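You operate a simulated robot arm through the tools that you are given. There is no shell and no other tool.

You run a simulated robot arm. Do the job below in one go: nothing can be reset, and whatever is moved stays where it is left.

JOB
Release the long mould's clamps from the ends inward, middle one last.
Fine: two stand open already; on each side the outer clamp comes off before the inner one.

It is judged by the outcome, as a careful person would: the job done as asked, and still so three seconds after it is handed in. It fails if anything else is knocked over, pushed out of place, dropped, spilled or broken.

ROBOT AND FRAMES
A 7-joint arm with a three-finger gripper, fixed in place. Base frame: the origin is on the floor under the middle of its stand, x ahead of it, y to its left, z up. Lengths are in cm, angles in degrees, forces in N, time in s.
It reaches about 134.2 cm from its shoulder. Its first joint turns from -166.0 to 166.0 degrees. Payload 2.69 kg.
Tool frame: the origin (TCP) lies between the finger pads and is the grasp point; the fingertips stand 3 cm ahead of it; z points along the fingers, y is the line along which they close. The gripper opens to 12.8 cm; its body begins 11.7 cm behind the TCP.
Orientation is that of the tool frame in the base frame, as [roll, pitch, yaw] about the fixed x, y, z axes, in that order (R = Rz(yaw) Ry(pitch) Rx(roll)). With the fingers straight down and closing along the base's y, the tool's x points along the base's -x, its y along +y and its z along -z.

CONTROLS
- The arm moves only by the tool play_rows. Its argument "plan" is a list of rows, each a list of 7 numbers: the turn, a rotation vector about the tool's x, y, z in degrees, then the shift along the tool's x, y, z in cm, then the opening in per cent of the stroke, from 0 (shut) to 100 (fully open). In form: [[wx, wy, wz, dx, dy, dz, grip], ...]. A call has 1 to 20 rows; each row is the pose to reach, as a shift and turn from the pose commanded when the call began, along the tool's axes at that moment. Rows are played at 5 a second. More than 5 cm and 8.6 degrees between two rows, or a gripper value outside its range, and nothing of the call is played. A pose out of reach is approached as far as the arm can. The call stops where the force on the tool passes 90 N (or 10 N more than at its start, if that is more) or the arm is blocked; 0.2 s more then pass. Each finger travels about 12.7 cm/s and halts on what it meets, pressing with about 29 N; the grip force reading is that of the motor and also rises with nothing between the fingers. The clock runs only during rows and for 0.2 s after the last one: add rows that repeat a pose to give the fingers time. It gives the time, the measured TCP pose, the force on the tool (base axes), the opening and the grip force at its end, in the units of the frame above (readings bear some noise), with the torque about the TCP (base axes, N m) and any sound that the robot's microphone picked up.
- Cameras (640 x 400 px; columns grow to the right, rows downward): "scene" is fixed at [4.26, -51.54, 179.61]; the picture's right is [0.59, -0.81, 0.00], its down [-0.52, -0.38, -0.77] and it looks along [0.62, 0.45, -0.64] (base axes); focal length 335 px, centre (320, 200). "wrist" rides on the gripper at [5.8, 5.4, -13.1] in the tool frame; the picture's right is [-0.68, 0.74, 0.00], its down [-0.62, -0.57, -0.55] and it looks along [-0.40, -0.37, 0.84] (tool axes); focal length 234 px, centre (320, 200). There is no depth. A picture from a camera that has moved, and an enlarged one, comes with that camera's place and axes in the base frame and with its lens. The place of the scene camera against the robot may be out by one fixed shift of up to 1.8 cm in any direction.
- capture(camera): a new picture of that camera. No time passes.
- move_column(by): moves the trunk up (or, below 0, down) by that many cm; the arm rides with it, the base frame stays. It gives what a move gives, with no picture.
- inspect(camera, box): a new picture of the part [left, top, right, bottom] of that camera's present view, enlarged. No time passes.
- sign_off(): hands the job in; it is judged then, once.

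Nothing tells you positions but the pictures and the camera data. Unless the task says otherwise, let go and move clear before handing in.

The tools are called by a JSON object that holds its "fn" and its "kwargs". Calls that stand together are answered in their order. play_rows: Moves the arm, as the interface text tells. Its arguments: {"type":"object","properties":{"plan":{"type":"array","items":{"type":"array","items":{"type":"number"}}}},"required":["plan"]} The other tools are called the same way: move_column (by) moves the trunk up or down; capture (camera) takes a picture; inspect (camera, box) takes an enlarged picture of a part of a camera's view; sign_off () hands the job in.

At the start:

```text
clock: 0.0
position: [63.23, -30.29, 127.68]
tcp_rot: [180.0, -0.1, 180.0]
contact_force: [-0.2, 1.1, 0.9]
ft_torque: [0.01, 0.01, 0.01]
gripper_width: 12.8
gripper_force: 0.0
trunk travel left (down, up): [-15.0, 20.0]
```

scene: 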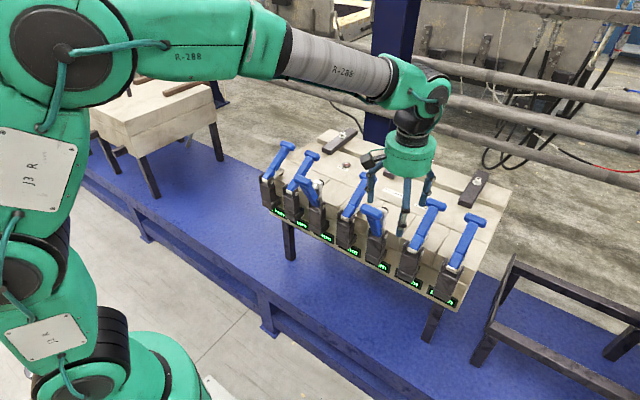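
wrist: 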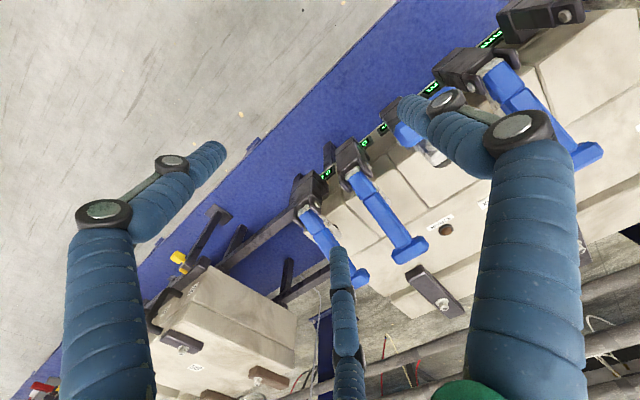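

I see a long mould with seven blue-handled toggle clamps along its near edge; two look open already (handles raised). I'll take enlarged pictures first to see each clamp's state and the displays.

{"fn": "inspect", "kwargs": {"camera": "scene", "box": [240, 120, 400, 220]}}

{"fn": "inspect", "kwargs": {"camera": "scene", "box": [320, 180, 500, 310]}}

{"fn": "inspect", "kwargs": {"camera": "scene", "box": [240, 100, 540, 320]}}

{"fn": "capture", "kwargs": {"camera": "wrist"}}

```text
4.00 times, centred on (320, 170) of scene
camera zoom: at [4.26, -51.54, 179.61], right [0.59, -0.81, 0.0], down [-0.52, -0.38, -0.77], along [0.62, 0.45, -0.64], focal length 1340 px, centre (320, 320)
```

zoom: 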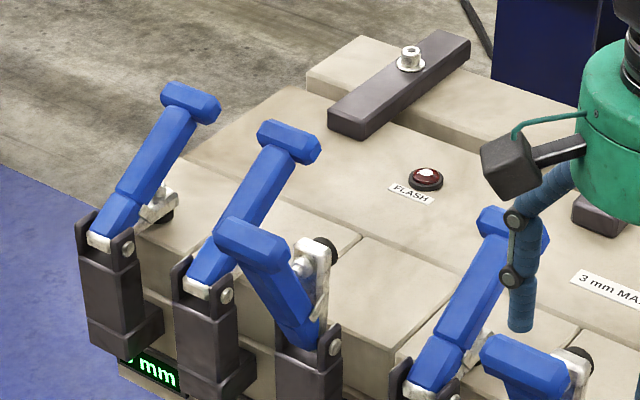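

```text
3.08 times, centred on (410, 245) of scene
camera zoom: at [4.26, -51.54, 179.61], right [0.59, -0.81, 0.0], down [-0.52, -0.38, -0.77], along [0.62, 0.45, -0.64], focal length 1030 px, centre (43, 62)
```

zoom: 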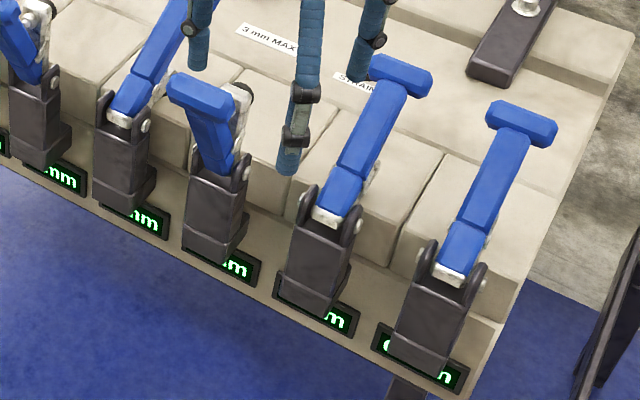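

```text
1.82 times, centred on (390, 210) of scene
camera zoom: at [4.26, -51.54, 179.61], right [0.59, -0.81, 0.0], down [-0.52, -0.38, -0.77], along [0.62, 0.45, -0.64], focal length 609 px, centre (193, 182)
```

zoom: 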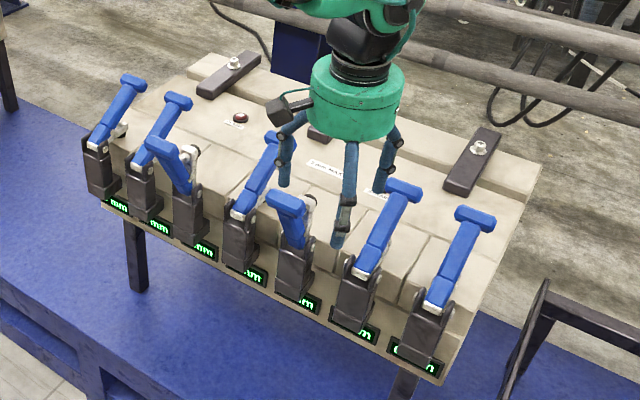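

```text
taken
camera wrist: at [57.37, -24.92, 140.82], right [0.68, 0.74, 0.0], down [0.62, -0.57, 0.55], along [0.4, -0.37, -0.84], focal length 234 px, centre (320, 200)
```

wrist: 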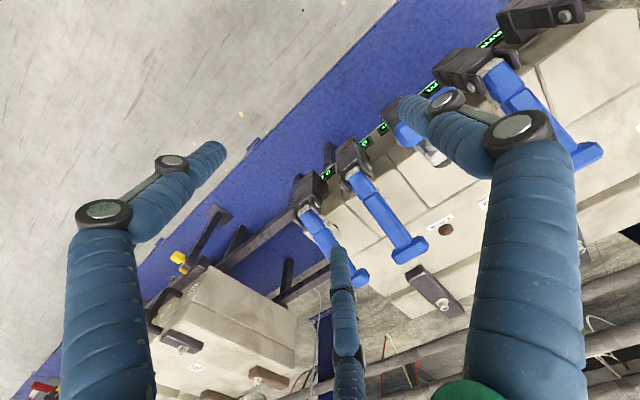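

The clamps run along y, with the −y end nearest the right of the picture. Clamps 3 and 5 stand open with their handles thrown back, and 1, 2, 4, 6 and 7 are still closed. Next I'll close the gripper in free air to see how the fingers come together, and raise the arm for a clear view.

{"fn": "play_rows", "kwargs": {"plan": [[0, 0, 0, 0, 0, 0, 80], [0, 0, 0, 0, 0, 0, 50], [0, 0, 0, 0, 0, 0, 20], [0, 0, 0, 0, 0, 0, 0], [0, 0, 0, 0, 0, 0, 0], [0, 0, 0, 0, 0, 0, 0], [0, 0, 0, 0, 0, 0, 0]]}}

{"fn": "capture", "kwargs": {"camera": "wrist"}}

{"fn": "inspect", "kwargs": {"camera": "scene", "box": [320, 100, 480, 260]}}

```text
clock: 1.6
position: [63.21, -30.22, 127.71]
tcp_rot: [-180.0, 0.1, 179.9]
contact_force: [0.6, 0.8, -0.1]
ft_torque: [0.0, 0.0, 0.0]
gripper_width: 0.19
gripper_force: 28.9
trunk travel left (down, up): [-15.0, 20.0]
```

```text
taken
camera wrist: at [57.37, -24.92, 140.82], right [0.68, 0.74, 0.0], down [0.62, -0.57, 0.55], along [0.4, -0.37, -0.84], focal length 234 px, centre (320, 200)
```

wrist: 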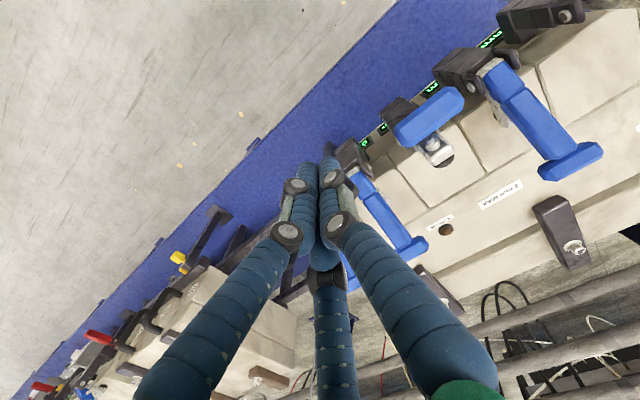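

```text
2.50 times, centred on (400, 180) of scene
camera zoom: at [4.26, -51.54, 179.61], right [0.59, -0.81, 0.0], down [-0.52, -0.38, -0.77], along [0.62, 0.45, -0.64], focal length 837 px, centre (120, 250)
```

zoom: 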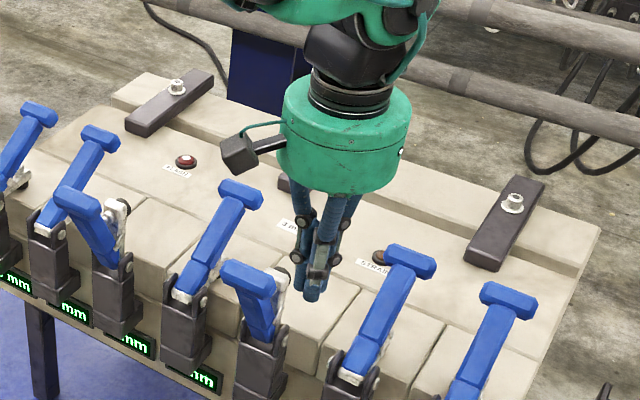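

The three fingers meet evenly at the centre, so it's a centric three-finger hand. There are displays marked in mm below each clamp and labels on the mould ("FLASH", "STRAIN", "3 mm MAX"). I want to read those before touching anything.

{"fn": "inspect", "kwargs": {"camera": "scene", "box": [330, 170, 410, 220]}}

{"fn": "inspect", "kwargs": {"camera": "scene", "box": [260, 200, 360, 262]}}

{"fn": "inspect", "kwargs": {"camera": "scene", "box": [370, 245, 470, 308]}}

{"fn": "inspect", "kwargs": {"camera": "wrist", "box": [340, 0, 640, 270]}}

{"fn": "inspect", "kwargs": {"camera": "scene", "box": [310, 120, 410, 182]}}

```text
8.00 times, centred on (370, 195) of scene
camera zoom: at [4.26, -51.54, 179.61], right [0.59, -0.81, 0.0], down [-0.52, -0.38, -0.77], along [0.62, 0.45, -0.64], focal length 2679 px, centre (-80, 240)
```

zoom: 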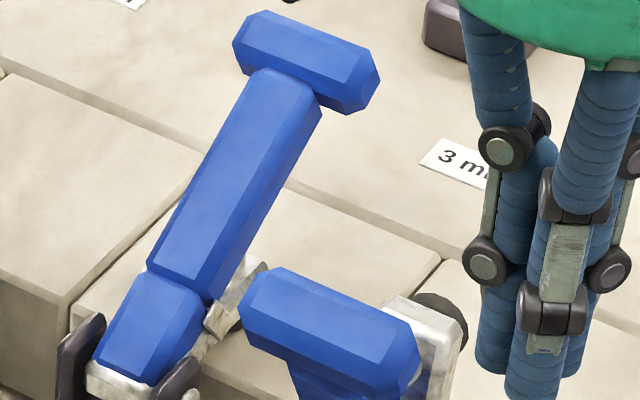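

```text
6.40 times, centred on (310, 231) of scene
camera zoom: at [4.26, -51.54, 179.61], right [0.59, -0.81, 0.0], down [-0.52, -0.38, -0.77], along [0.62, 0.45, -0.64], focal length 2143 px, centre (384, 2)
```

zoom: 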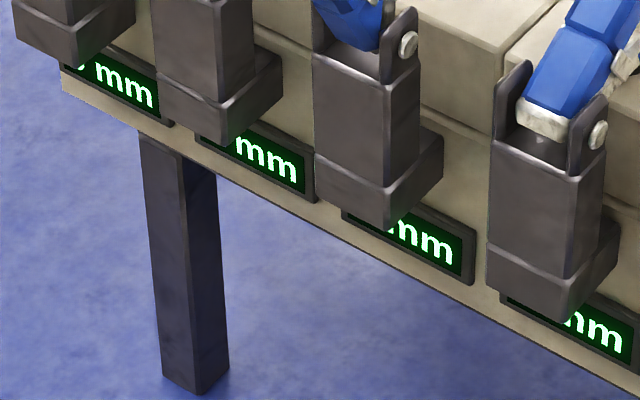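

```text
6.35 times, centred on (420, 276) of scene
camera zoom: at [4.26, -51.54, 179.61], right [0.59, -0.81, 0.0], down [-0.52, -0.38, -0.77], along [0.62, 0.45, -0.64], focal length 2126 px, centre (-315, -286)
```

zoom: 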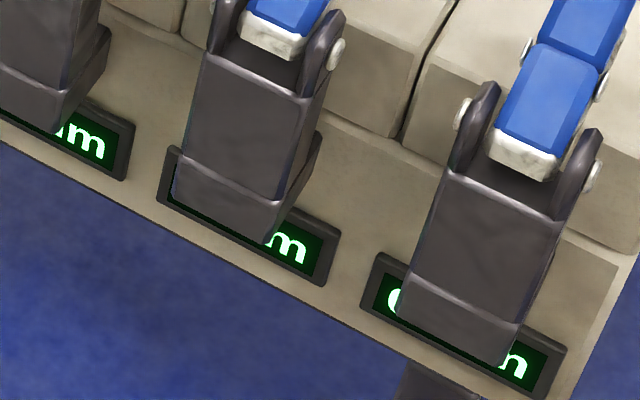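

```text
1.48 times, centred on (490, 135) of wrist
camera zoom: at [57.37, -24.92, 140.82], right [0.68, 0.74, 0.0], down [0.62, -0.57, 0.55], along [0.4, -0.37, -0.84], focal length 347 px, centre (68, 296)
```

zoom: 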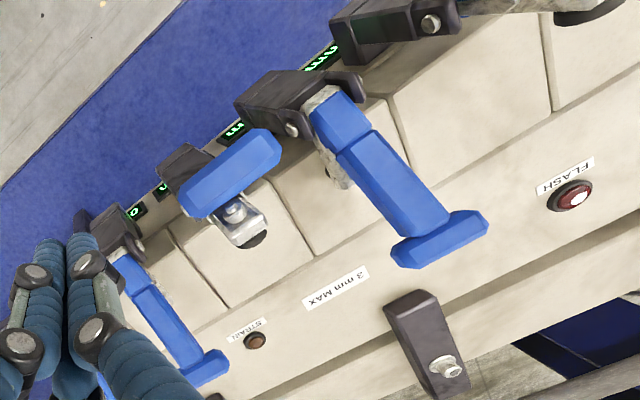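

```text
6.40 times, centred on (360, 151) of scene
camera zoom: at [4.26, -51.54, 179.61], right [0.59, -0.81, 0.0], down [-0.52, -0.38, -0.77], along [0.62, 0.45, -0.64], focal length 2143 px, centre (64, 514)
```

zoom: 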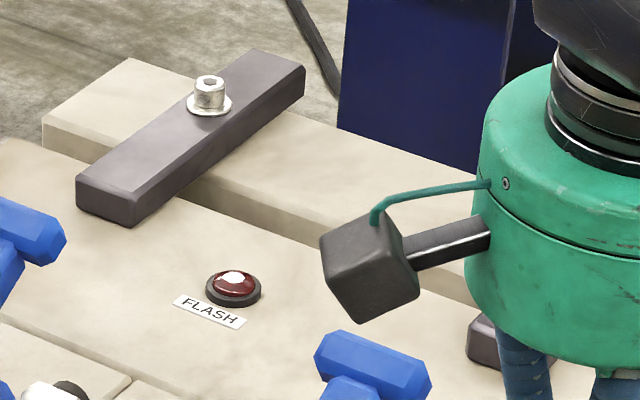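

Two indicator lamps (STRAIN, FLASH) and the "3 mm MAX" label suggest the release should stay balanced, so I'll alternate ends: 7, 1, 6, 2, then 4. First I'll tilt the wrist to look at the fronts of the clamps and the displays from the robot side.

{"fn": "play_rows", "kwargs": {"plan": [[0, -5, 0, 0.9, 3.3, 2, 0], [0, -10, 0, 1.8, 6.6, 4, 0], [0, -15, 0, 2.7, 9.9, 6, 0], [0, -20, 0, 3.6, 13.2, 8, 0], [0, -25, 0, 4.5, 16.5, 10, 0], [0, -30, 0, 5.4, 19.8, 12, 0], [0, -35, 0, 6.3, 23.1, 14, 0], [0, -40, 0, 7.2, 26.4, 16, 0], [0, -45, 0, 8.1, 29.7, 18, 0]]}}

{"fn": "capture", "kwargs": {"camera": "wrist"}}

{"fn": "capture", "kwargs": {"camera": "scene"}}

```text
clock: 3.6
position: [54.87, -0.44, 109.79]
tcp_rot: [-180.0, 45.3, -180.0]
contact_force: [-1.4, -0.9, 2.4]
ft_torque: [-0.02, 0.03, 0.01]
gripper_width: 0.23
gripper_force: 28.8
trunk travel left (down, up): [-15.0, 20.0]
```

```text
taken
camera wrist: at [41.54, 4.85, 114.99], right [0.48, 0.74, 0.48], down [0.04, -0.57, 0.82], along [0.88, -0.37, -0.3], focal length 234 px, centre (320, 200)
```

wrist: 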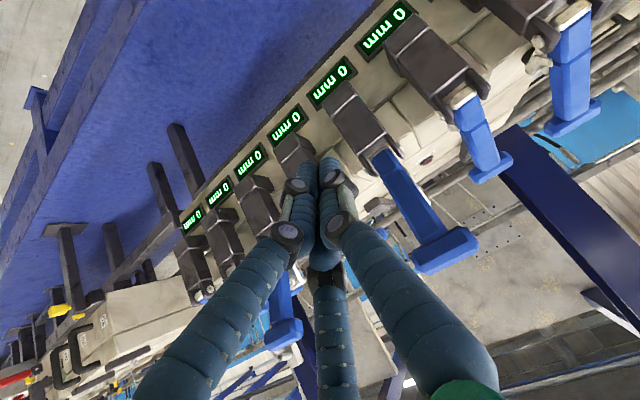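

```text
taken
```

scene: 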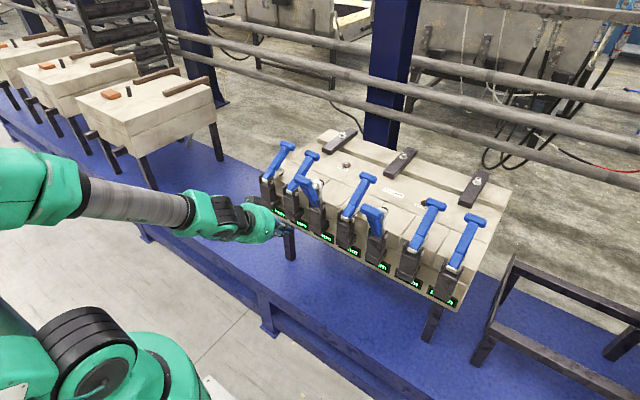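

All the displays appear to read 0 mm. I'll zoom in to confirm that and to measure the geometry now that the view is clear.

{"fn": "inspect", "kwargs": {"camera": "wrist", "box": [160, 0, 420, 240]}}

{"fn": "inspect", "kwargs": {"camera": "wrist", "box": [320, 0, 640, 280]}}

{"fn": "inspect", "kwargs": {"camera": "scene", "box": [340, 190, 500, 310]}}

{"fn": "inspect", "kwargs": {"camera": "scene", "box": [250, 130, 410, 250]}}

```text
1.67 times, centred on (290, 120) of wrist
camera zoom: at [41.54, 4.85, 114.99], right [0.48, 0.74, 0.48], down [0.04, -0.57, 0.82], along [0.88, -0.37, -0.3], focal length 390 px, centre (370, 333)
```

zoom: 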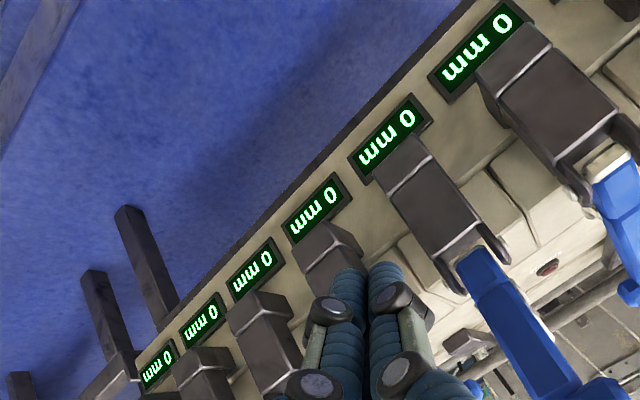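

```text
1.43 times, centred on (480, 140) of wrist
camera zoom: at [41.54, 4.85, 114.99], right [0.48, 0.74, 0.48], down [0.04, -0.57, 0.82], along [0.88, -0.37, -0.3], focal length 334 px, centre (91, 286)
```

zoom: 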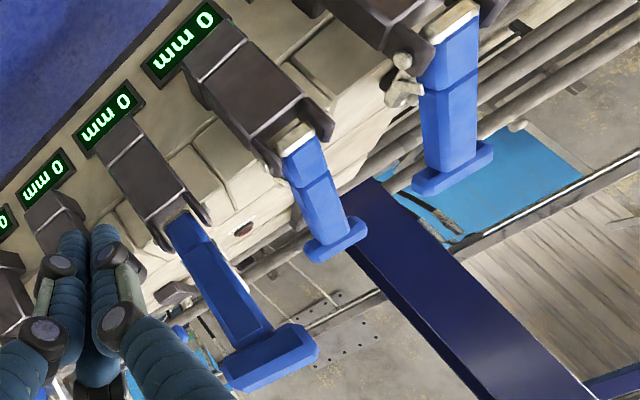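

```text
3.33 times, centred on (420, 250) of scene
camera zoom: at [4.26, -51.54, 179.61], right [0.59, -0.81, 0.0], down [-0.52, -0.38, -0.77], along [0.62, 0.45, -0.64], focal length 1116 px, centre (-13, 33)
```

zoom: 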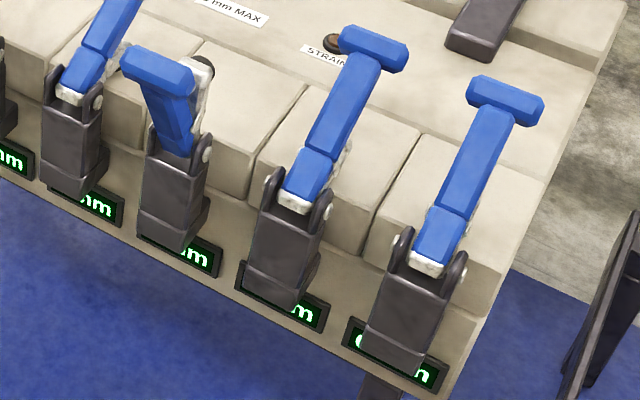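

```text
3.33 times, centred on (330, 190) of scene
camera zoom: at [4.26, -51.54, 179.61], right [0.59, -0.81, 0.0], down [-0.52, -0.38, -0.77], along [0.62, 0.45, -0.64], focal length 1116 px, centre (287, 233)
```

zoom: 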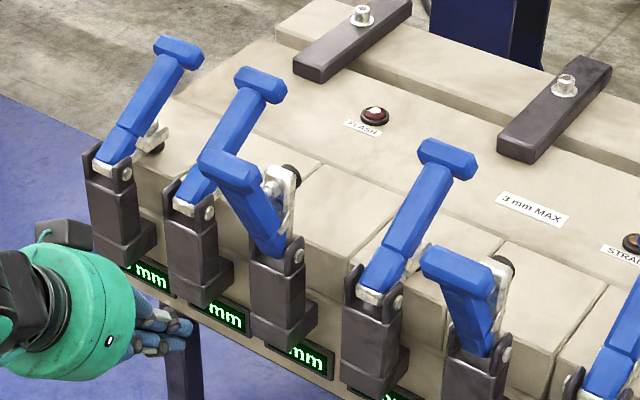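

All seven displays read 0 mm. From the wrist views, the closed T-handles sit near x≈88.7, z≈112, spaced 12 cm apart (y from about 26.5 for clamp 1 to −45 for clamp 7). Their pivots are near x≈74.5, z≈103. I'll retreat upward, then turn the hand 90° so two fingers face the handle, and move out beyond clamp 7.

{"fn": "play_rows", "kwargs": {"plan": [[0, 4.5, 0, -2.55, -2.96, -0.99, 0], [0, 9, 0, -5.1, -5.92, -1.98, 0], [0, 13.5, 0, -7.65, -8.88, -2.97, 0], [0, 18, 0, -10.2, -11.84, -3.96, 0], [0, 22.5, 0, -12.75, -14.8, -4.95, 0], [0, 27, 0, -15.3, -17.76, -5.94, 0], [0, 31.5, 0, -17.85, -20.72, -6.93, 0], [0, 36, 0, -20.4, -23.68, -7.92, 0], [0, 40.5, 0, -22.95, -26.64, -8.91, 0], [0, 45, 0, -25.5, -29.6, -9.9, 0]]}}

```text
clock: 5.8
position: [66.14, -30.27, 134.59]
tcp_rot: [179.9, -0.1, 180.0]
contact_force: [-0.8, 0.3, 0.1]
ft_torque: [-0.04, -0.01, 0.0]
gripper_width: 0.22
gripper_force: 29.5
trunk travel left (down, up): [-15.0, 20.0]
```

The hand is vertical again at z≈134.6, clear of all the handles. Next I'll yaw it 90° while moving out to x≈97 above and beyond clamp 7's handle.

{"fn": "play_rows", "kwargs": {"plan": [[0, 0, 8, -2.6, -1.25, 0, 0], [0, 0, 16, -5.2, -2.5, 0, 0], [0, 0, 24, -7.8, -3.75, 0, 0], [0, 0, 32, -10.4, -5, 0, 0], [0, 0, 40, -13, -6.25, 0, 0], [0, 0, 48, -15.6, -7.5, 0, 0], [0, 0, 56, -18.2, -8.75, 0, 0], [0, 0, 64, -20.8, -10, 0, 0], [0, 0, 72, -23.4, -11.25, 0, 0], [0, 0, 80, -26, -12.5, 0, 0], [0, 0, 86, -28.6, -13.75, 0, 0], [0, 0, 90, -31.2, -15, 0, 0], [0, 0, 90, -31.2, -15, 0, 0]]}}

{"fn": "capture", "kwargs": {"camera": "wrist"}}

{"fn": "capture", "kwargs": {"camera": "scene"}}

```text
clock: 8.6
position: [91.87, -42.56, 133.0]
tcp_rot: [-179.9, 0.0, 89.8]
contact_force: [1.5, -0.3, -1.6]
ft_torque: [0.08, 0.17, 0.02]
gripper_width: 0.2
gripper_force: 29.3
out of reach, approached as far as the arm can: row 10, 11, 12, 13
trunk travel left (down, up): [-15.0, 20.0]
```

```text
taken
camera wrist: at [97.34, -36.74, 146.09], right [0.74, -0.68, 0.0], down [-0.57, -0.62, 0.55], along [-0.37, -0.4, -0.84], focal length 234 px, centre (320, 200)
```

wrist: 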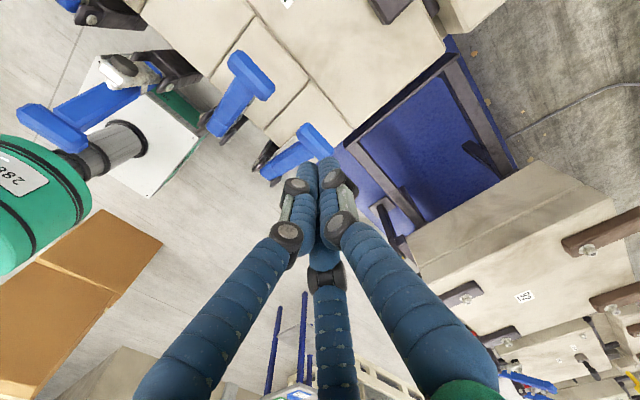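

```text
taken
```

scene: 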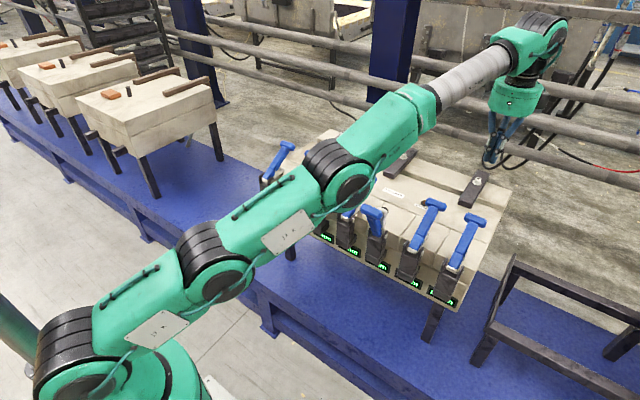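

At this height the arm is just short of reach. Raising the trunk lifts the shoulder and gives more reach out over the mould.

{"fn": "move_column", "kwargs": {"by": 20}}

```text
clock: 10.8
position: [91.87, -42.51, 152.88]
tcp_rot: [180.0, 0.1, 90.0]
contact_force: [-0.5, 0.8, -0.4]
ft_torque: [0.03, -0.01, -0.04]
gripper_width: 0.23
gripper_force: 28.8
trunk travel left (down, up): [-35.0, 0.0]
```

Now I'll lower the arm straight down, staying above handle height, and see where the commanded pose puts it.

{"fn": "play_rows", "kwargs": {"plan": [[0, 0, 0, 0, 0, 4, 0], [0, 0, 0, 0, 0, 8, 0], [0, 0, 0, 0, 0, 12, 0], [0, 0, 0, 0, 0, 16, 0], [0, 0, 0, 0, 0, 20, 0]]}}

```text
clock: 12.0
position: [91.98, -42.26, 132.87]
tcp_rot: [-180.0, 0.1, 90.0]
contact_force: [-0.2, -0.1, 0.3]
ft_torque: [0.02, 0.08, 0.0]
gripper_width: 0.19
gripper_force: 28.6
trunk travel left (down, up): [-35.0, 0.0]
```

The commanded pose matches the measured one. I'll move beyond clamp 7's handle and lean the hand by 20°, so the fingers will push the handle up as well as back.

{"fn": "play_rows", "kwargs": {"plan": [[5, 0, 0, -0.7, 1.2, 0.7, 0], [10, 0, 0, -1.4, 2.5, 1.4, 0], [15, 0, 0, -2.1, 3.7, 2.1, 0], [20, 0, 0, -2.9, 5, 3, 0], [20, 0, 0, -2.9, 5, 3, 0]]}}

{"fn": "capture", "kwargs": {"camera": "wrist"}}

{"fn": "capture", "kwargs": {"camera": "scene"}}

```text
clock: 13.2
position: [90.33, -42.24, 128.6]
tcp_rot: [-159.9, 0.0, 89.9]
contact_force: [2.0, -0.6, 0.3]
ft_torque: [0.05, 0.19, -0.03]
gripper_width: 0.22
gripper_force: 29.4
out of reach, approached as far as the arm can: row 2, 3, 4, 5
trunk travel left (down, up): [-35.0, 0.0]
```

```text
taken
camera wrist: at [99.97, -36.44, 138.98], right [0.69, -0.68, -0.25], down [-0.34, -0.62, 0.71], along [-0.64, -0.4, -0.66], focal length 234 px, centre (320, 200)
```

wrist: 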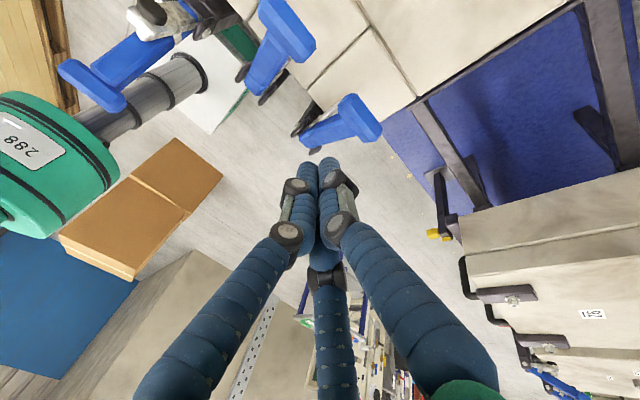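

```text
taken
```

scene: 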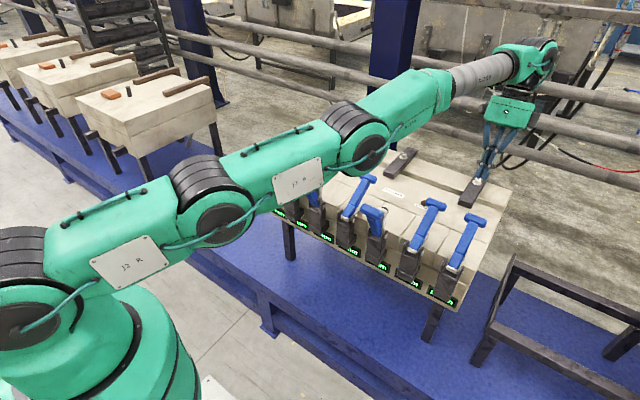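

The arm's wrist reach is about 108 cm, so tilting outward isn't possible out here. The fingers can still hang vertically just beyond clamp 7's handle. I'll go back to vertical at x≈95, y≈−45, staying above the handle, and check the alignment.

{"fn": "play_rows", "kwargs": {"plan": [[-5, 0, 0, -0.7, 1.4, 0.45, 0], [-10, 0, 0, -1.4, 2.8, 0.9, 0], [-15, 0, 0, -2.1, 4.2, 1.35, 0], [-20, 0, 0, -2.8, 5.65, 1.8, 0], [-20, 0, 0, -2.8, 5.65, 1.8, 0]]}}

{"fn": "capture", "kwargs": {"camera": "wrist"}}

{"fn": "inspect", "kwargs": {"camera": "scene", "box": [380, 100, 560, 310]}}

```text
clock: 14.4
position: [94.88, -44.86, 125.24]
tcp_rot: [-180.0, 0.1, 90.0]
contact_force: [0.9, -0.3, 0.2]
ft_torque: [0.02, -0.04, 0.0]
gripper_width: 0.23
gripper_force: 28.6
trunk travel left (down, up): [-35.0, 0.0]
```

```text
taken
camera wrist: at [100.16, -39.15, 138.38], right [0.74, -0.68, 0.0], down [-0.57, -0.62, 0.55], along [-0.37, -0.4, -0.84], focal length 234 px, centre (320, 200)
```

wrist: 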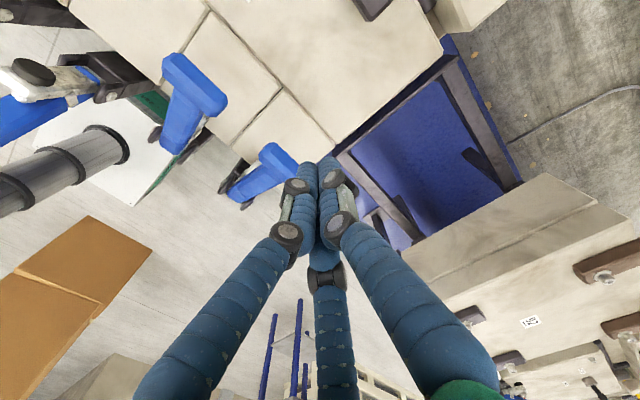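

```text
1.90 times, centred on (470, 205) of scene
camera zoom: at [4.26, -51.54, 179.61], right [0.59, -0.81, 0.0], down [-0.52, -0.38, -0.77], along [0.62, 0.45, -0.64], focal length 638 px, centre (34, 190)
```

zoom: 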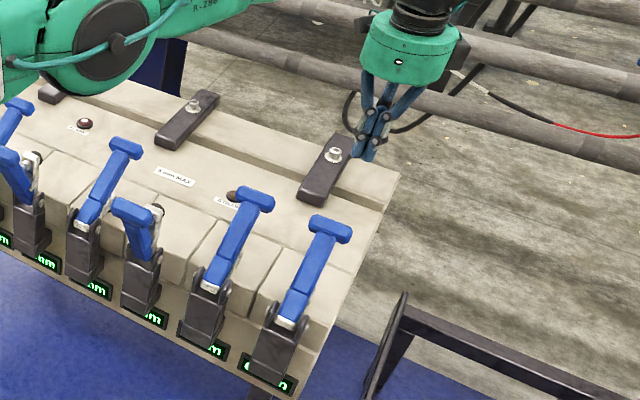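

The clamp 7 handle lines up as expected: its T is at about (88.7, −45.1, 112), and the fingers are just beyond it. Next I'll descend along the far side of the T without touching it.

{"fn": "play_rows", "kwargs": {"plan": [[0, 0, 0, -0.2, 0.2, 4, 0], [0, 0, 0, -0.2, 0.2, 8, 0], [0, 0, 0, -0.2, 0.2, 12, 0], [0, 0, 0, -0.2, 0.2, 15.7, 0], [0, 0, 0, -0.2, 0.2, 15.7, 0]]}}

{"fn": "capture", "kwargs": {"camera": "wrist"}}

{"fn": "inspect", "kwargs": {"camera": "scene", "box": [380, 140, 540, 310]}}

```text
clock: 15.6
position: [94.95, -45.09, 109.64]
tcp_rot: [-180.0, 0.0, 89.9]
contact_force: [-0.3, 0.8, 0.1]
ft_torque: [0.03, 0.03, 0.0]
gripper_width: 0.24
gripper_force: 28.9
trunk travel left (down, up): [-35.0, 0.0]
```

```text
taken
camera wrist: at [100.3, -39.38, 122.7], right [0.74, -0.68, 0.0], down [-0.57, -0.62, 0.55], along [-0.37, -0.4, -0.84], focal length 234 px, centre (320, 200)
```

wrist: 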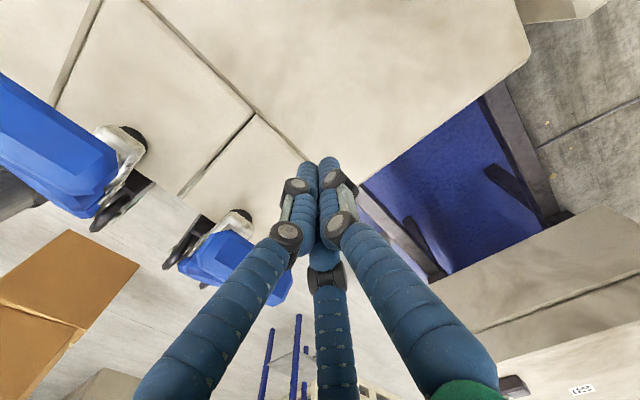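

```text
2.35 times, centred on (460, 225) of scene
camera zoom: at [4.26, -51.54, 179.61], right [0.59, -0.81, 0.0], down [-0.52, -0.38, -0.77], along [0.62, 0.45, -0.64], focal length 788 px, centre (-9, 141)
```

zoom: 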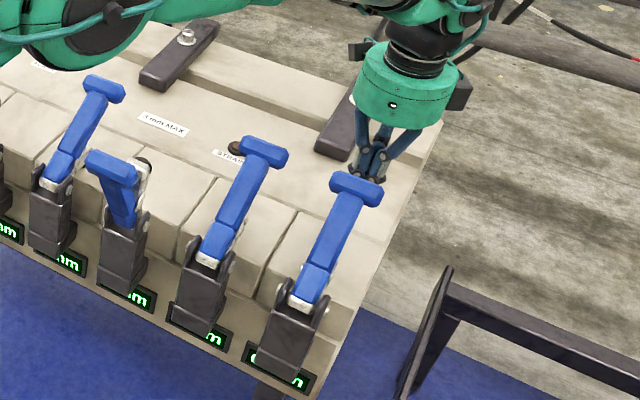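

The fingers are behind the T with a small gap. I'll push it toward the robot and up along its arc in small steps, watching the force.

{"fn": "play_rows", "kwargs": {"plan": [[0, 0, 0, 0, -0.95, 0, 0], [0, 0, 0, 0, -1.95, -0.06, 0], [0, 0, 0, 0, -2.65, -0.86, 0], [0, 0, 0, 0, -3.45, -2.16, 0], [0, 0, 0, 0, -4.15, -3.16, 0], [0, 0, 0, 0, -4.85, -4.06, 0]]}}

{"fn": "inspect", "kwargs": {"camera": "scene", "box": [380, 140, 540, 310]}}

{"fn": "capture", "kwargs": {"camera": "wrist"}}

```text
clock: 17.0
position: [90.25, -45.21, 113.81]
tcp_rot: [179.9, 0.1, 90.0]
contact_force: [10.9, 1.2, 4.9]
ft_torque: [0.0, 0.17, -0.01]
gripper_width: 0.21
gripper_force: 29.2
trunk travel left (down, up): [-35.0, 0.0]
```

```text
2.35 times, centred on (460, 225) of scene
camera zoom: at [4.26, -51.54, 179.61], right [0.59, -0.81, 0.0], down [-0.52, -0.38, -0.77], along [0.62, 0.45, -0.64], focal length 788 px, centre (-9, 141)
```

zoom: 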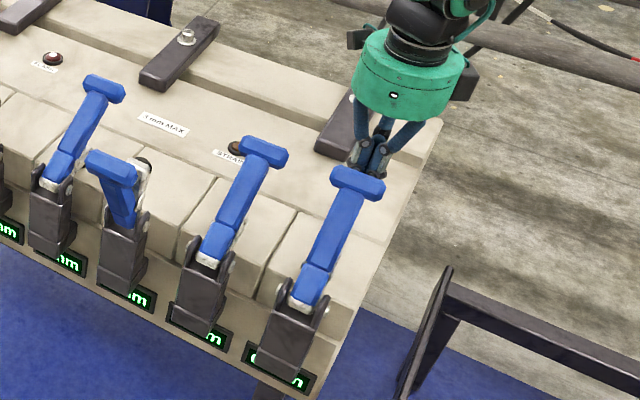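

```text
taken
camera wrist: at [95.56, -39.38, 127.0], right [0.74, -0.68, 0.0], down [-0.57, -0.62, 0.55], along [-0.37, -0.41, -0.84], focal length 234 px, centre (320, 200)
```

wrist: 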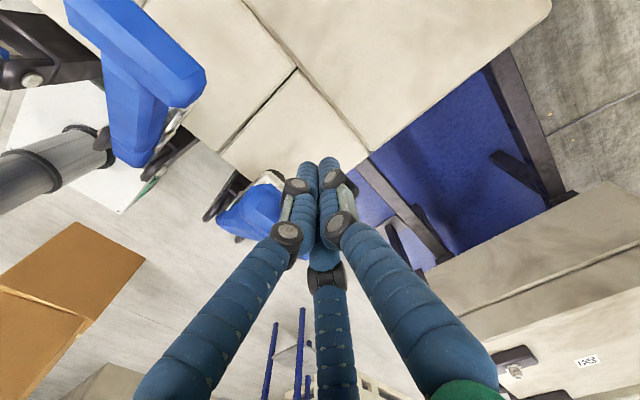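

The handle is taking about 11 N and starting to move. I'll continue along the arc.

{"fn": "play_rows", "kwargs": {"plan": [[0, 0, 0, 0, -0.9, -0.9, 0], [0, 0, 0, 0, -1.9, -1.8, 0], [0, 0, 0, 0, -2.9, -2.6, 0], [0, 0, 0, 0, -3.9, -3.3, 0], [0, 0, 0, 0, -4.9, -3.8, 0], [0, 0, 0, 0, -5.9, -4.2, 0]]}}

{"fn": "inspect", "kwargs": {"camera": "scene", "box": [380, 140, 540, 310]}}

{"fn": "capture", "kwargs": {"camera": "wrist"}}

```text
clock: 18.4
position: [84.14, -45.15, 117.86]
tcp_rot: [-179.9, 0.0, 89.9]
contact_force: [-0.1, -0.1, -0.1]
ft_torque: [-0.01, 0.0, 0.0]
gripper_width: 0.21
gripper_force: 29.7
trunk travel left (down, up): [-35.0, 0.0]
```

```text
2.35 times, centred on (460, 225) of scene
camera zoom: at [4.26, -51.54, 179.61], right [0.59, -0.81, 0.0], down [-0.52, -0.38, -0.77], along [0.62, 0.45, -0.64], focal length 788 px, centre (-9, 141)
```

zoom: 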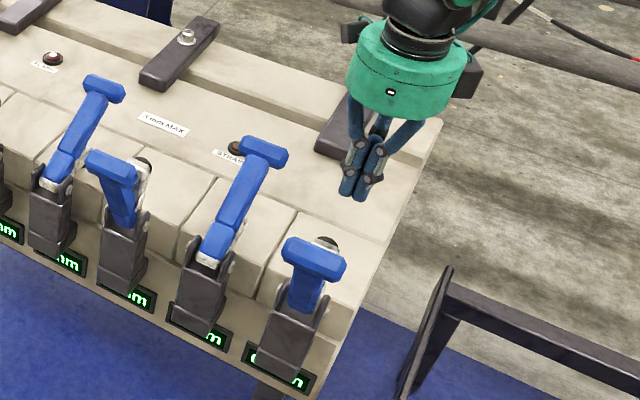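

```text
taken
camera wrist: at [89.58, -39.38, 131.01], right [0.74, -0.68, 0.0], down [-0.57, -0.62, 0.55], along [-0.37, -0.4, -0.84], focal length 234 px, centre (320, 200)
```

wrist: 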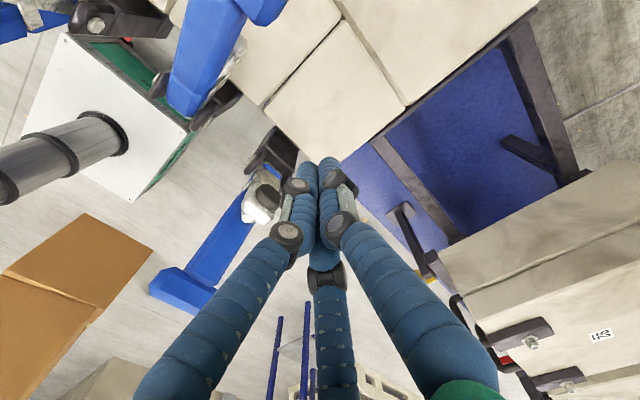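

Clamp 7 has snapped open and now stands like the other two open ones. I'll check the displays and lamps for any reaction before going on.

{"fn": "inspect", "kwargs": {"camera": "scene", "box": [420, 270, 480, 310]}}

{"fn": "inspect", "kwargs": {"camera": "scene", "box": [260, 130, 460, 255]}}

{"fn": "inspect", "kwargs": {"camera": "scene", "box": [400, 220, 480, 270]}}

```text
10.00 times, centred on (450, 290) of scene
camera zoom: at [4.26, -51.54, 179.61], right [0.59, -0.81, 0.0], down [-0.52, -0.38, -0.77], along [0.62, 0.45, -0.64], focal length 3349 px, centre (-980, -700)
```

zoom: 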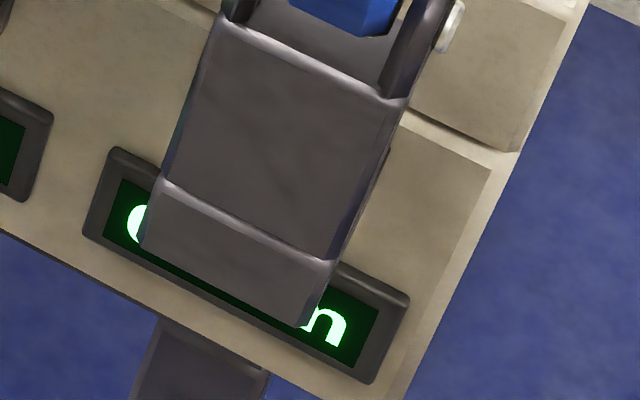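

```text
3.20 times, centred on (360, 192) of scene
camera zoom: at [4.26, -51.54, 179.61], right [0.59, -0.81, 0.0], down [-0.52, -0.38, -0.77], along [0.62, 0.45, -0.64], focal length 1072 px, centre (192, 224)
```

zoom: 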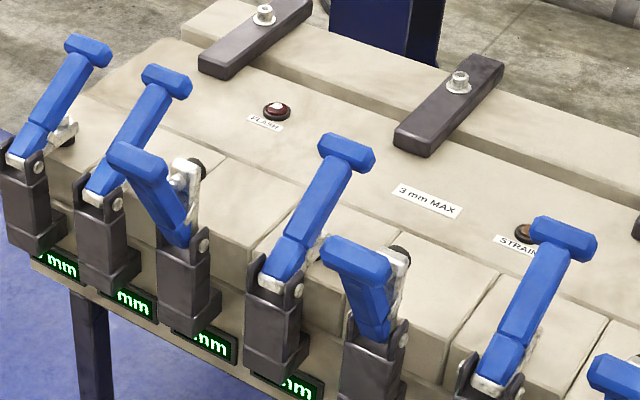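

```text
8.00 times, centred on (440, 245) of scene
camera zoom: at [4.26, -51.54, 179.61], right [0.59, -0.81, 0.0], down [-0.52, -0.38, -0.77], along [0.62, 0.45, -0.64], focal length 2679 px, centre (-640, -160)
```

zoom: 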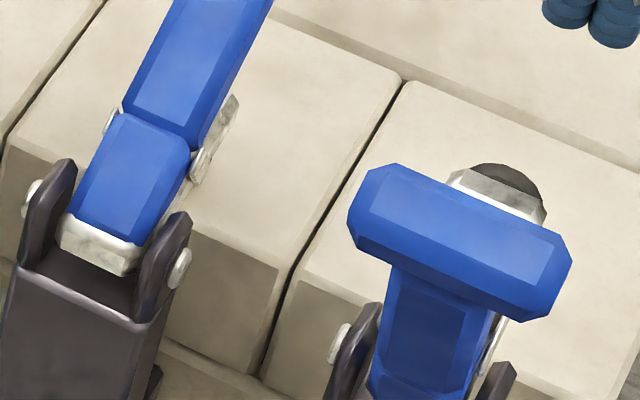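

Nothing else has reacted so far. To be sure, I'll lift clear, turn the hand back, and re-read the displays from the robot side before doing the other end.

{"fn": "play_rows", "kwargs": {"plan": [[0, 0, 0, 0, 0.5, -4.25, 0], [0, 0, 0, 0, 0.5, -8.5, 0], [0, 0, 0, 0, 0.5, -12.75, 0], [0, 0, 0, 0, 0.5, -17, 0], [0, 0, -8, 2.1, -1, -17, 0], [0, 0, -16, 4.2, -2.5, -17, 0], [0, 0, -24, 6.3, -4, -17, 0], [0, 0, -32, 8.4, -5.5, -17, 0], [0, 0, -40, 10.5, -7, -17, 0], [0, 0, -48, 12.6, -8.5, -17, 0], [0, 0, -56, 14.7, -10, -17, 0], [0, 0, -64, 16.8, -11.5, -17, 0], [0, 0, -72, 18.9, -13, -17, 0], [0, 0, -80, 21, -14.5, -17, 0], [0, 0, -86, 23, -16, -17, 0], [0, 0, -90, 25, -18, -17, 0]]}}

```text
clock: 21.8
position: [66.16, -20.11, 134.79]
tcp_rot: [180.0, 0.0, -179.8]
contact_force: [0.8, 0.3, 0.2]
ft_torque: [-0.02, -0.01, 0.01]
gripper_width: 0.21
gripper_force: 28.7
trunk travel left (down, up): [-35.0, 0.0]
```

Now the tilted viewing pose again.

{"fn": "play_rows", "kwargs": {"plan": [[0, -4.5, 0, 1.6, 3.2, 2.0, 0], [0, -9, 0, 3.2, 6.4, 4.2, 0], [0, -13.5, 0, 4.8, 9.6, 6.5, 0], [0, -18, 0, 6.3, 12.8, 8.8, 0], [0, -22.5, 0, 7.6, 16, 11.2, 0], [0, -27, 0, 8.8, 19.2, 13.5, 0], [0, -31.5, 0, 10, 22.4, 15.9, 0], [0, -36, 0, 11.1, 25.6, 18.2, 0], [0, -40.5, 0, 12.1, 28.8, 20.6, 0], [0, -45, 0, 13, 32, 23, 0]]}}

{"fn": "capture", "kwargs": {"camera": "wrist"}}

{"fn": "inspect", "kwargs": {"camera": "wrist", "box": [120, 20, 380, 220]}}

{"fn": "capture", "kwargs": {"camera": "scene"}}

```text
clock: 24.0
position: [53.14, 12.0, 111.83]
tcp_rot: [180.0, 45.1, 180.0]
contact_force: [-0.2, 0.1, -0.1]
ft_torque: [-0.02, 0.04, -0.03]
gripper_width: 0.24
gripper_force: 28.7
trunk travel left (down, up): [-35.0, 0.0]
```

```text
taken
camera wrist: at [39.81, 17.28, 117.01], right [0.48, 0.74, 0.48], down [0.05, -0.57, 0.82], along [0.88, -0.37, -0.3], focal length 234 px, centre (320, 200)
```

wrist: 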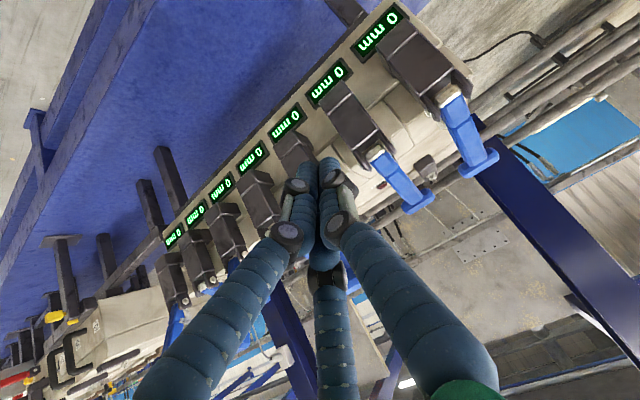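

```text
2.00 times, centred on (250, 120) of wrist
camera zoom: at [39.81, 17.28, 117.01], right [0.48, 0.74, 0.48], down [0.05, -0.57, 0.82], along [0.88, -0.37, -0.3], focal length 468 px, centre (460, 360)
```

zoom: 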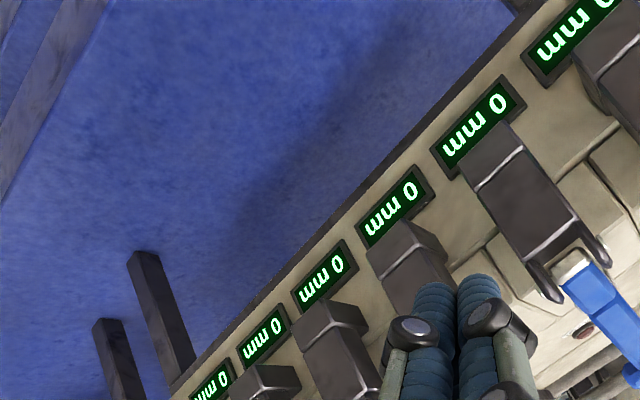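

```text
taken
```

scene: 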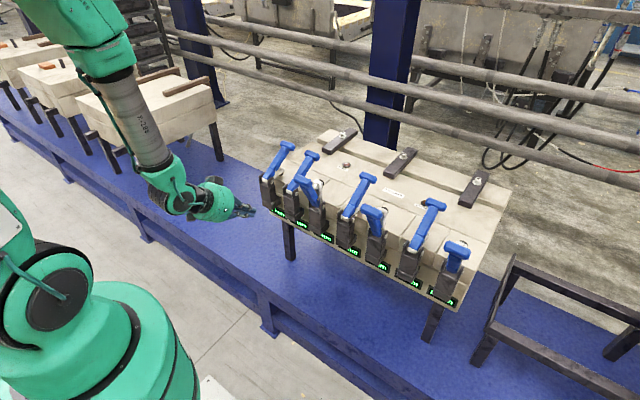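

{"fn": "inspect", "kwargs": {"camera": "wrist", "box": [155, 140, 275, 255]}}

{"fn": "inspect", "kwargs": {"camera": "scene", "box": [320, 140, 480, 260]}}

{"fn": "inspect", "kwargs": {"camera": "scene", "box": [250, 130, 350, 240]}}

```text
3.48 times, centred on (215, 198) of wrist
camera zoom: at [39.81, 17.28, 117.01], right [0.48, 0.74, 0.48], down [0.05, -0.57, 0.82], along [0.88, -0.37, -0.3], focal length 814 px, centre (685, 209)
```

zoom: 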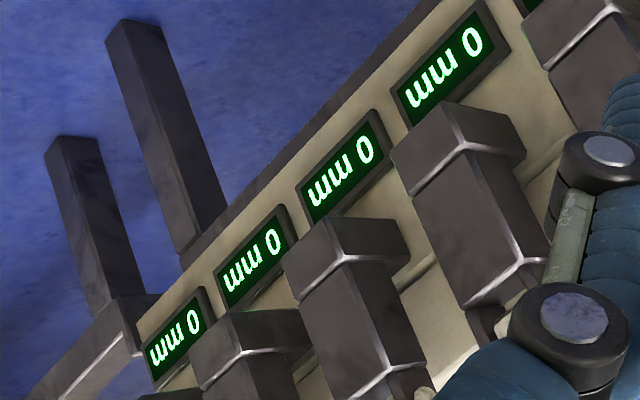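

```text
3.33 times, centred on (400, 200) of scene
camera zoom: at [4.26, -51.54, 179.61], right [0.59, -0.81, 0.0], down [-0.52, -0.38, -0.77], along [0.62, 0.45, -0.64], focal length 1116 px, centre (53, 200)
```

zoom: 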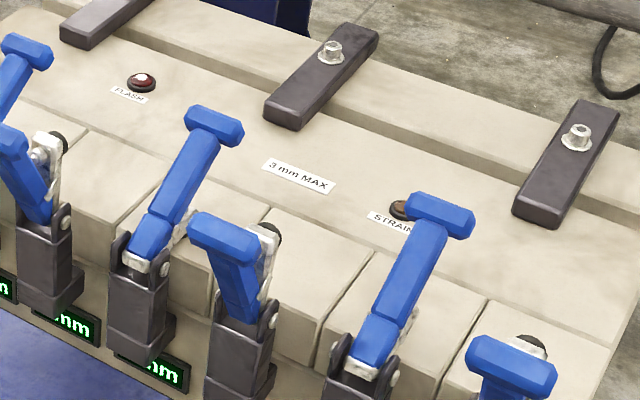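

```text
3.64 times, centred on (300, 185) of scene
camera zoom: at [4.26, -51.54, 179.61], right [0.59, -0.81, 0.0], down [-0.52, -0.38, -0.77], along [0.62, 0.45, -0.64], focal length 1218 px, centre (393, 254)
```

zoom: 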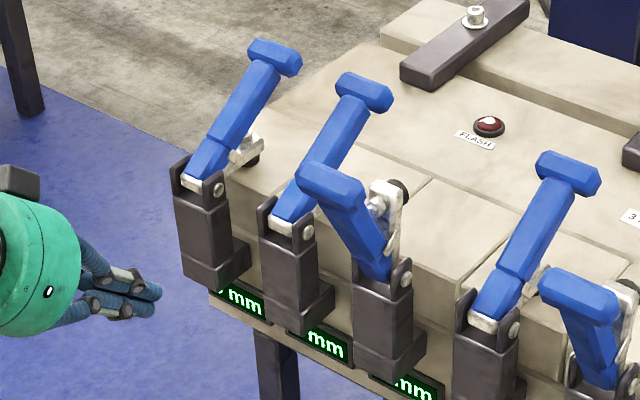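

All displays still read 0 mm and nothing is lit that wasn't before. Next is clamp 1 at the other end: rise to vertical, then move out beyond its handle at (95, 26.5).

{"fn": "play_rows", "kwargs": {"plan": [[0, 4.5, 0, -2.55, 0.8, -0.71, 0], [0, 9, 0, -5.1, 1.6, -1.42, 0], [0, 13.5, 0, -7.65, 2.4, -2.13, 0], [0, 18, 0, -10.2, 3.2, -2.84, 0], [0, 22.5, 0, -12.75, 4, -3.55, 0], [0, 27, 0, -15.3, 4.8, -4.26, 0], [0, 31.5, 0, -17.85, 5.6, -4.97, 0], [0, 36, 0, -20.4, 6.4, -5.68, 0], [0, 40.5, 0, -22.95, 7.2, -6.39, 0], [0, 45, 0, -25.5, 8, -7.1, 0]]}}

{"fn": "play_rows", "kwargs": {"plan": [[0, 0, 0, -4.2, 0.9, 0.5, 0], [0, 0, 0, -8.4, 1.8, 1, 0], [0, 0, 0, -12.6, 2.7, 1.5, 0], [0, 0, 0, -16.8, 3.6, 2, 0], [0, 0, 0, -21, 4.5, 2.5, 0], [0, 0, 0, -25.2, 5.4, 3, 0], [0, 0, 0, -29, 6.5, 4, 0], [0, 0, 0, -29, 6.5, 4, 0]]}}

{"fn": "capture", "kwargs": {"camera": "wrist"}}

{"fn": "inspect", "kwargs": {"camera": "scene", "box": [240, 80, 400, 220]}}

```text
clock: 26.2
position: [63.79, 18.51, 128.37]
tcp_rot: [-174.2, 10.7, -179.3]
contact_force: [0.2, 0.9, -4.8]
ft_torque: [-0.2, -0.12, -0.03]
gripper_width: 0.23
gripper_force: 28.4
out of reach, approached as far as the arm can: row 5, 7, 8, 9, 10
trunk travel left (down, up): [-35.0, 0.0]
```

```text
clock: 28.0
position: [91.26, 24.72, 130.57]
tcp_rot: [-171.2, 14.0, -179.0]
contact_force: [-2.8, -1.0, 3.5]
ft_torque: [0.19, -0.29, 0.09]
gripper_width: 0.21
gripper_force: 29.0
out of reach, approached as far as the arm can: row 1, 2, 3, 4, 5, 6, 7, 8
trunk travel left (down, up): [-35.0, 0.0]
```

```text
taken
camera wrist: at [82.61, 31.92, 140.95], right [0.67, 0.74, 0.05], down [0.45, -0.47, 0.76], along [0.59, -0.48, -0.65], focal length 234 px, centre (320, 200)
```

wrist: 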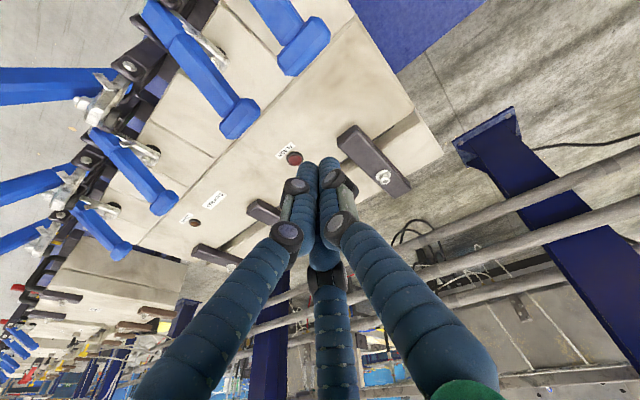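

```text
2.86 times, centred on (320, 150) of scene
camera zoom: at [4.26, -51.54, 179.61], right [0.59, -0.81, 0.0], down [-0.52, -0.38, -0.77], along [0.62, 0.45, -0.64], focal length 957 px, centre (320, 343)
```

zoom: 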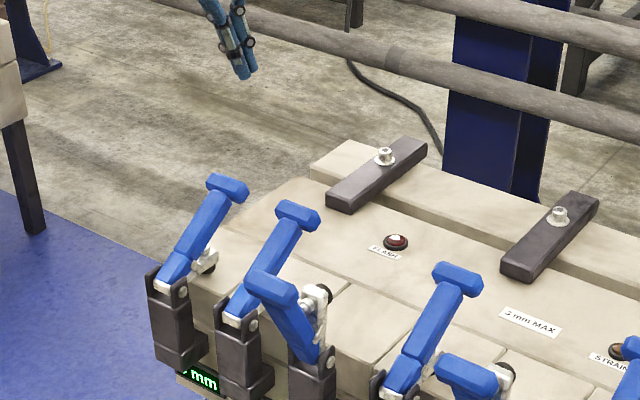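

The arm ran into a joint limit on the way, leaving the hand leaning about 16°. I'll look at the arm's configuration, and also check the STRAIN lamp, which looks a bit brighter.

{"fn": "capture", "kwargs": {"camera": "scene"}}

{"fn": "inspect", "kwargs": {"camera": "scene", "box": [400, 180, 460, 220]}}

{"fn": "inspect", "kwargs": {"camera": "scene", "box": [320, 145, 380, 185]}}

```text
taken
```

scene: 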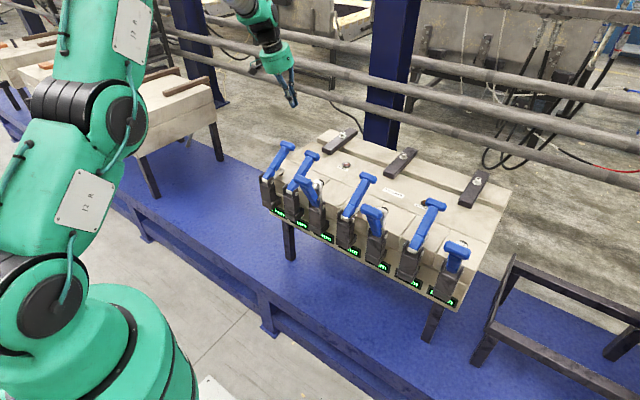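

```text
10.00 times, centred on (430, 200) of scene
camera zoom: at [4.26, -51.54, 179.61], right [0.59, -0.81, 0.0], down [-0.52, -0.38, -0.77], along [0.62, 0.45, -0.64], focal length 3349 px, centre (-780, 200)
```

zoom: 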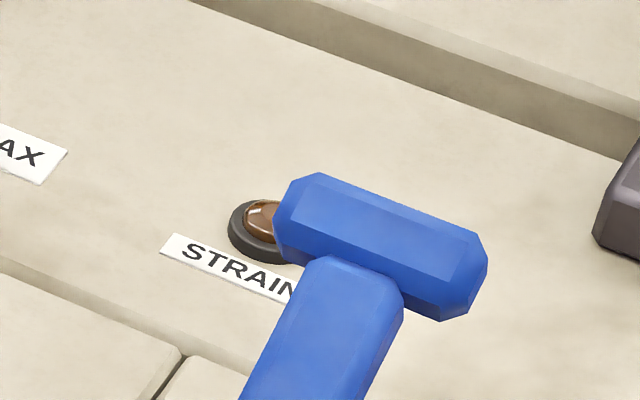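

```text
10.00 times, centred on (350, 165) of scene
camera zoom: at [4.26, -51.54, 179.61], right [0.59, -0.81, 0.0], down [-0.52, -0.38, -0.77], along [0.62, 0.45, -0.64], focal length 3349 px, centre (20, 550)
```

zoom: 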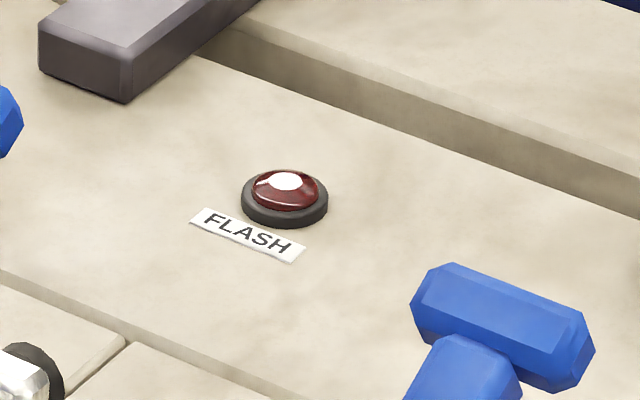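

Both lamps are dark; what I saw was only a reflection. I'll try to bring the hand back to vertical here, where the arm is more extended.

{"fn": "play_rows", "kwargs": {"plan": [[-2.2, 3.5, 0, 0, 0, 0, 0], [-4.3, 7, 0, 0, 0, 0, 0], [-6.5, 10.5, 0, 0, 0, 0, 0], [-8.6, 13.9, 0, 0, 0, 0, 0], [-8.6, 13.9, 0, 0, 0, 0, 0]]}}

```text
clock: 29.2
position: [91.96, 24.85, 129.19]
tcp_rot: [-171.0, 13.1, -179.0]
contact_force: [0.5, 0.2, -0.7]
ft_torque: [-0.03, 0.05, -0.01]
gripper_width: 0.22
gripper_force: 29.2
out of reach, approached as far as the arm can: row 1, 2, 3, 4, 5
trunk travel left (down, up): [-35.0, 0.0]
```

A wrist joint is at its limit with the trunk raised. I'll lift the hand, then lower the trunk back to where vertical worked easily.

{"fn": "play_rows", "kwargs": {"plan": [[0, 0, 0, -0.9, -0.55, -3.6, 0], [0, 0, 0, -1.8, -1.1, -7.2, 0], [0, 0, 0, -2.7, -1.65, -10.8, 0], [0, 0, 0, -3.6, -2.2, -14.4, 0]]}}

```text
clock: 30.2
position: [91.6, 25.01, 144.33]
tcp_rot: [-169.5, 14.1, -178.9]
contact_force: [-1.1, 0.4, 0.3]
ft_torque: [0.02, -0.01, 0.04]
gripper_width: 0.21
gripper_force: 29.1
out of reach, approached as far as the arm can: row 2, 3, 4
trunk travel left (down, up): [-35.0, 0.0]
```

{"fn": "move_column", "kwargs": {"by": -15}}

```text
clock: 31.9
position: [91.78, 24.96, 129.19]
tcp_rot: [-169.5, 14.3, -178.9]
contact_force: [-0.1, -0.6, -0.2]
ft_torque: [-0.05, -0.03, 0.05]
gripper_width: 0.23
gripper_force: 29.5
trunk travel left (down, up): [-20.0, 15.0]
```

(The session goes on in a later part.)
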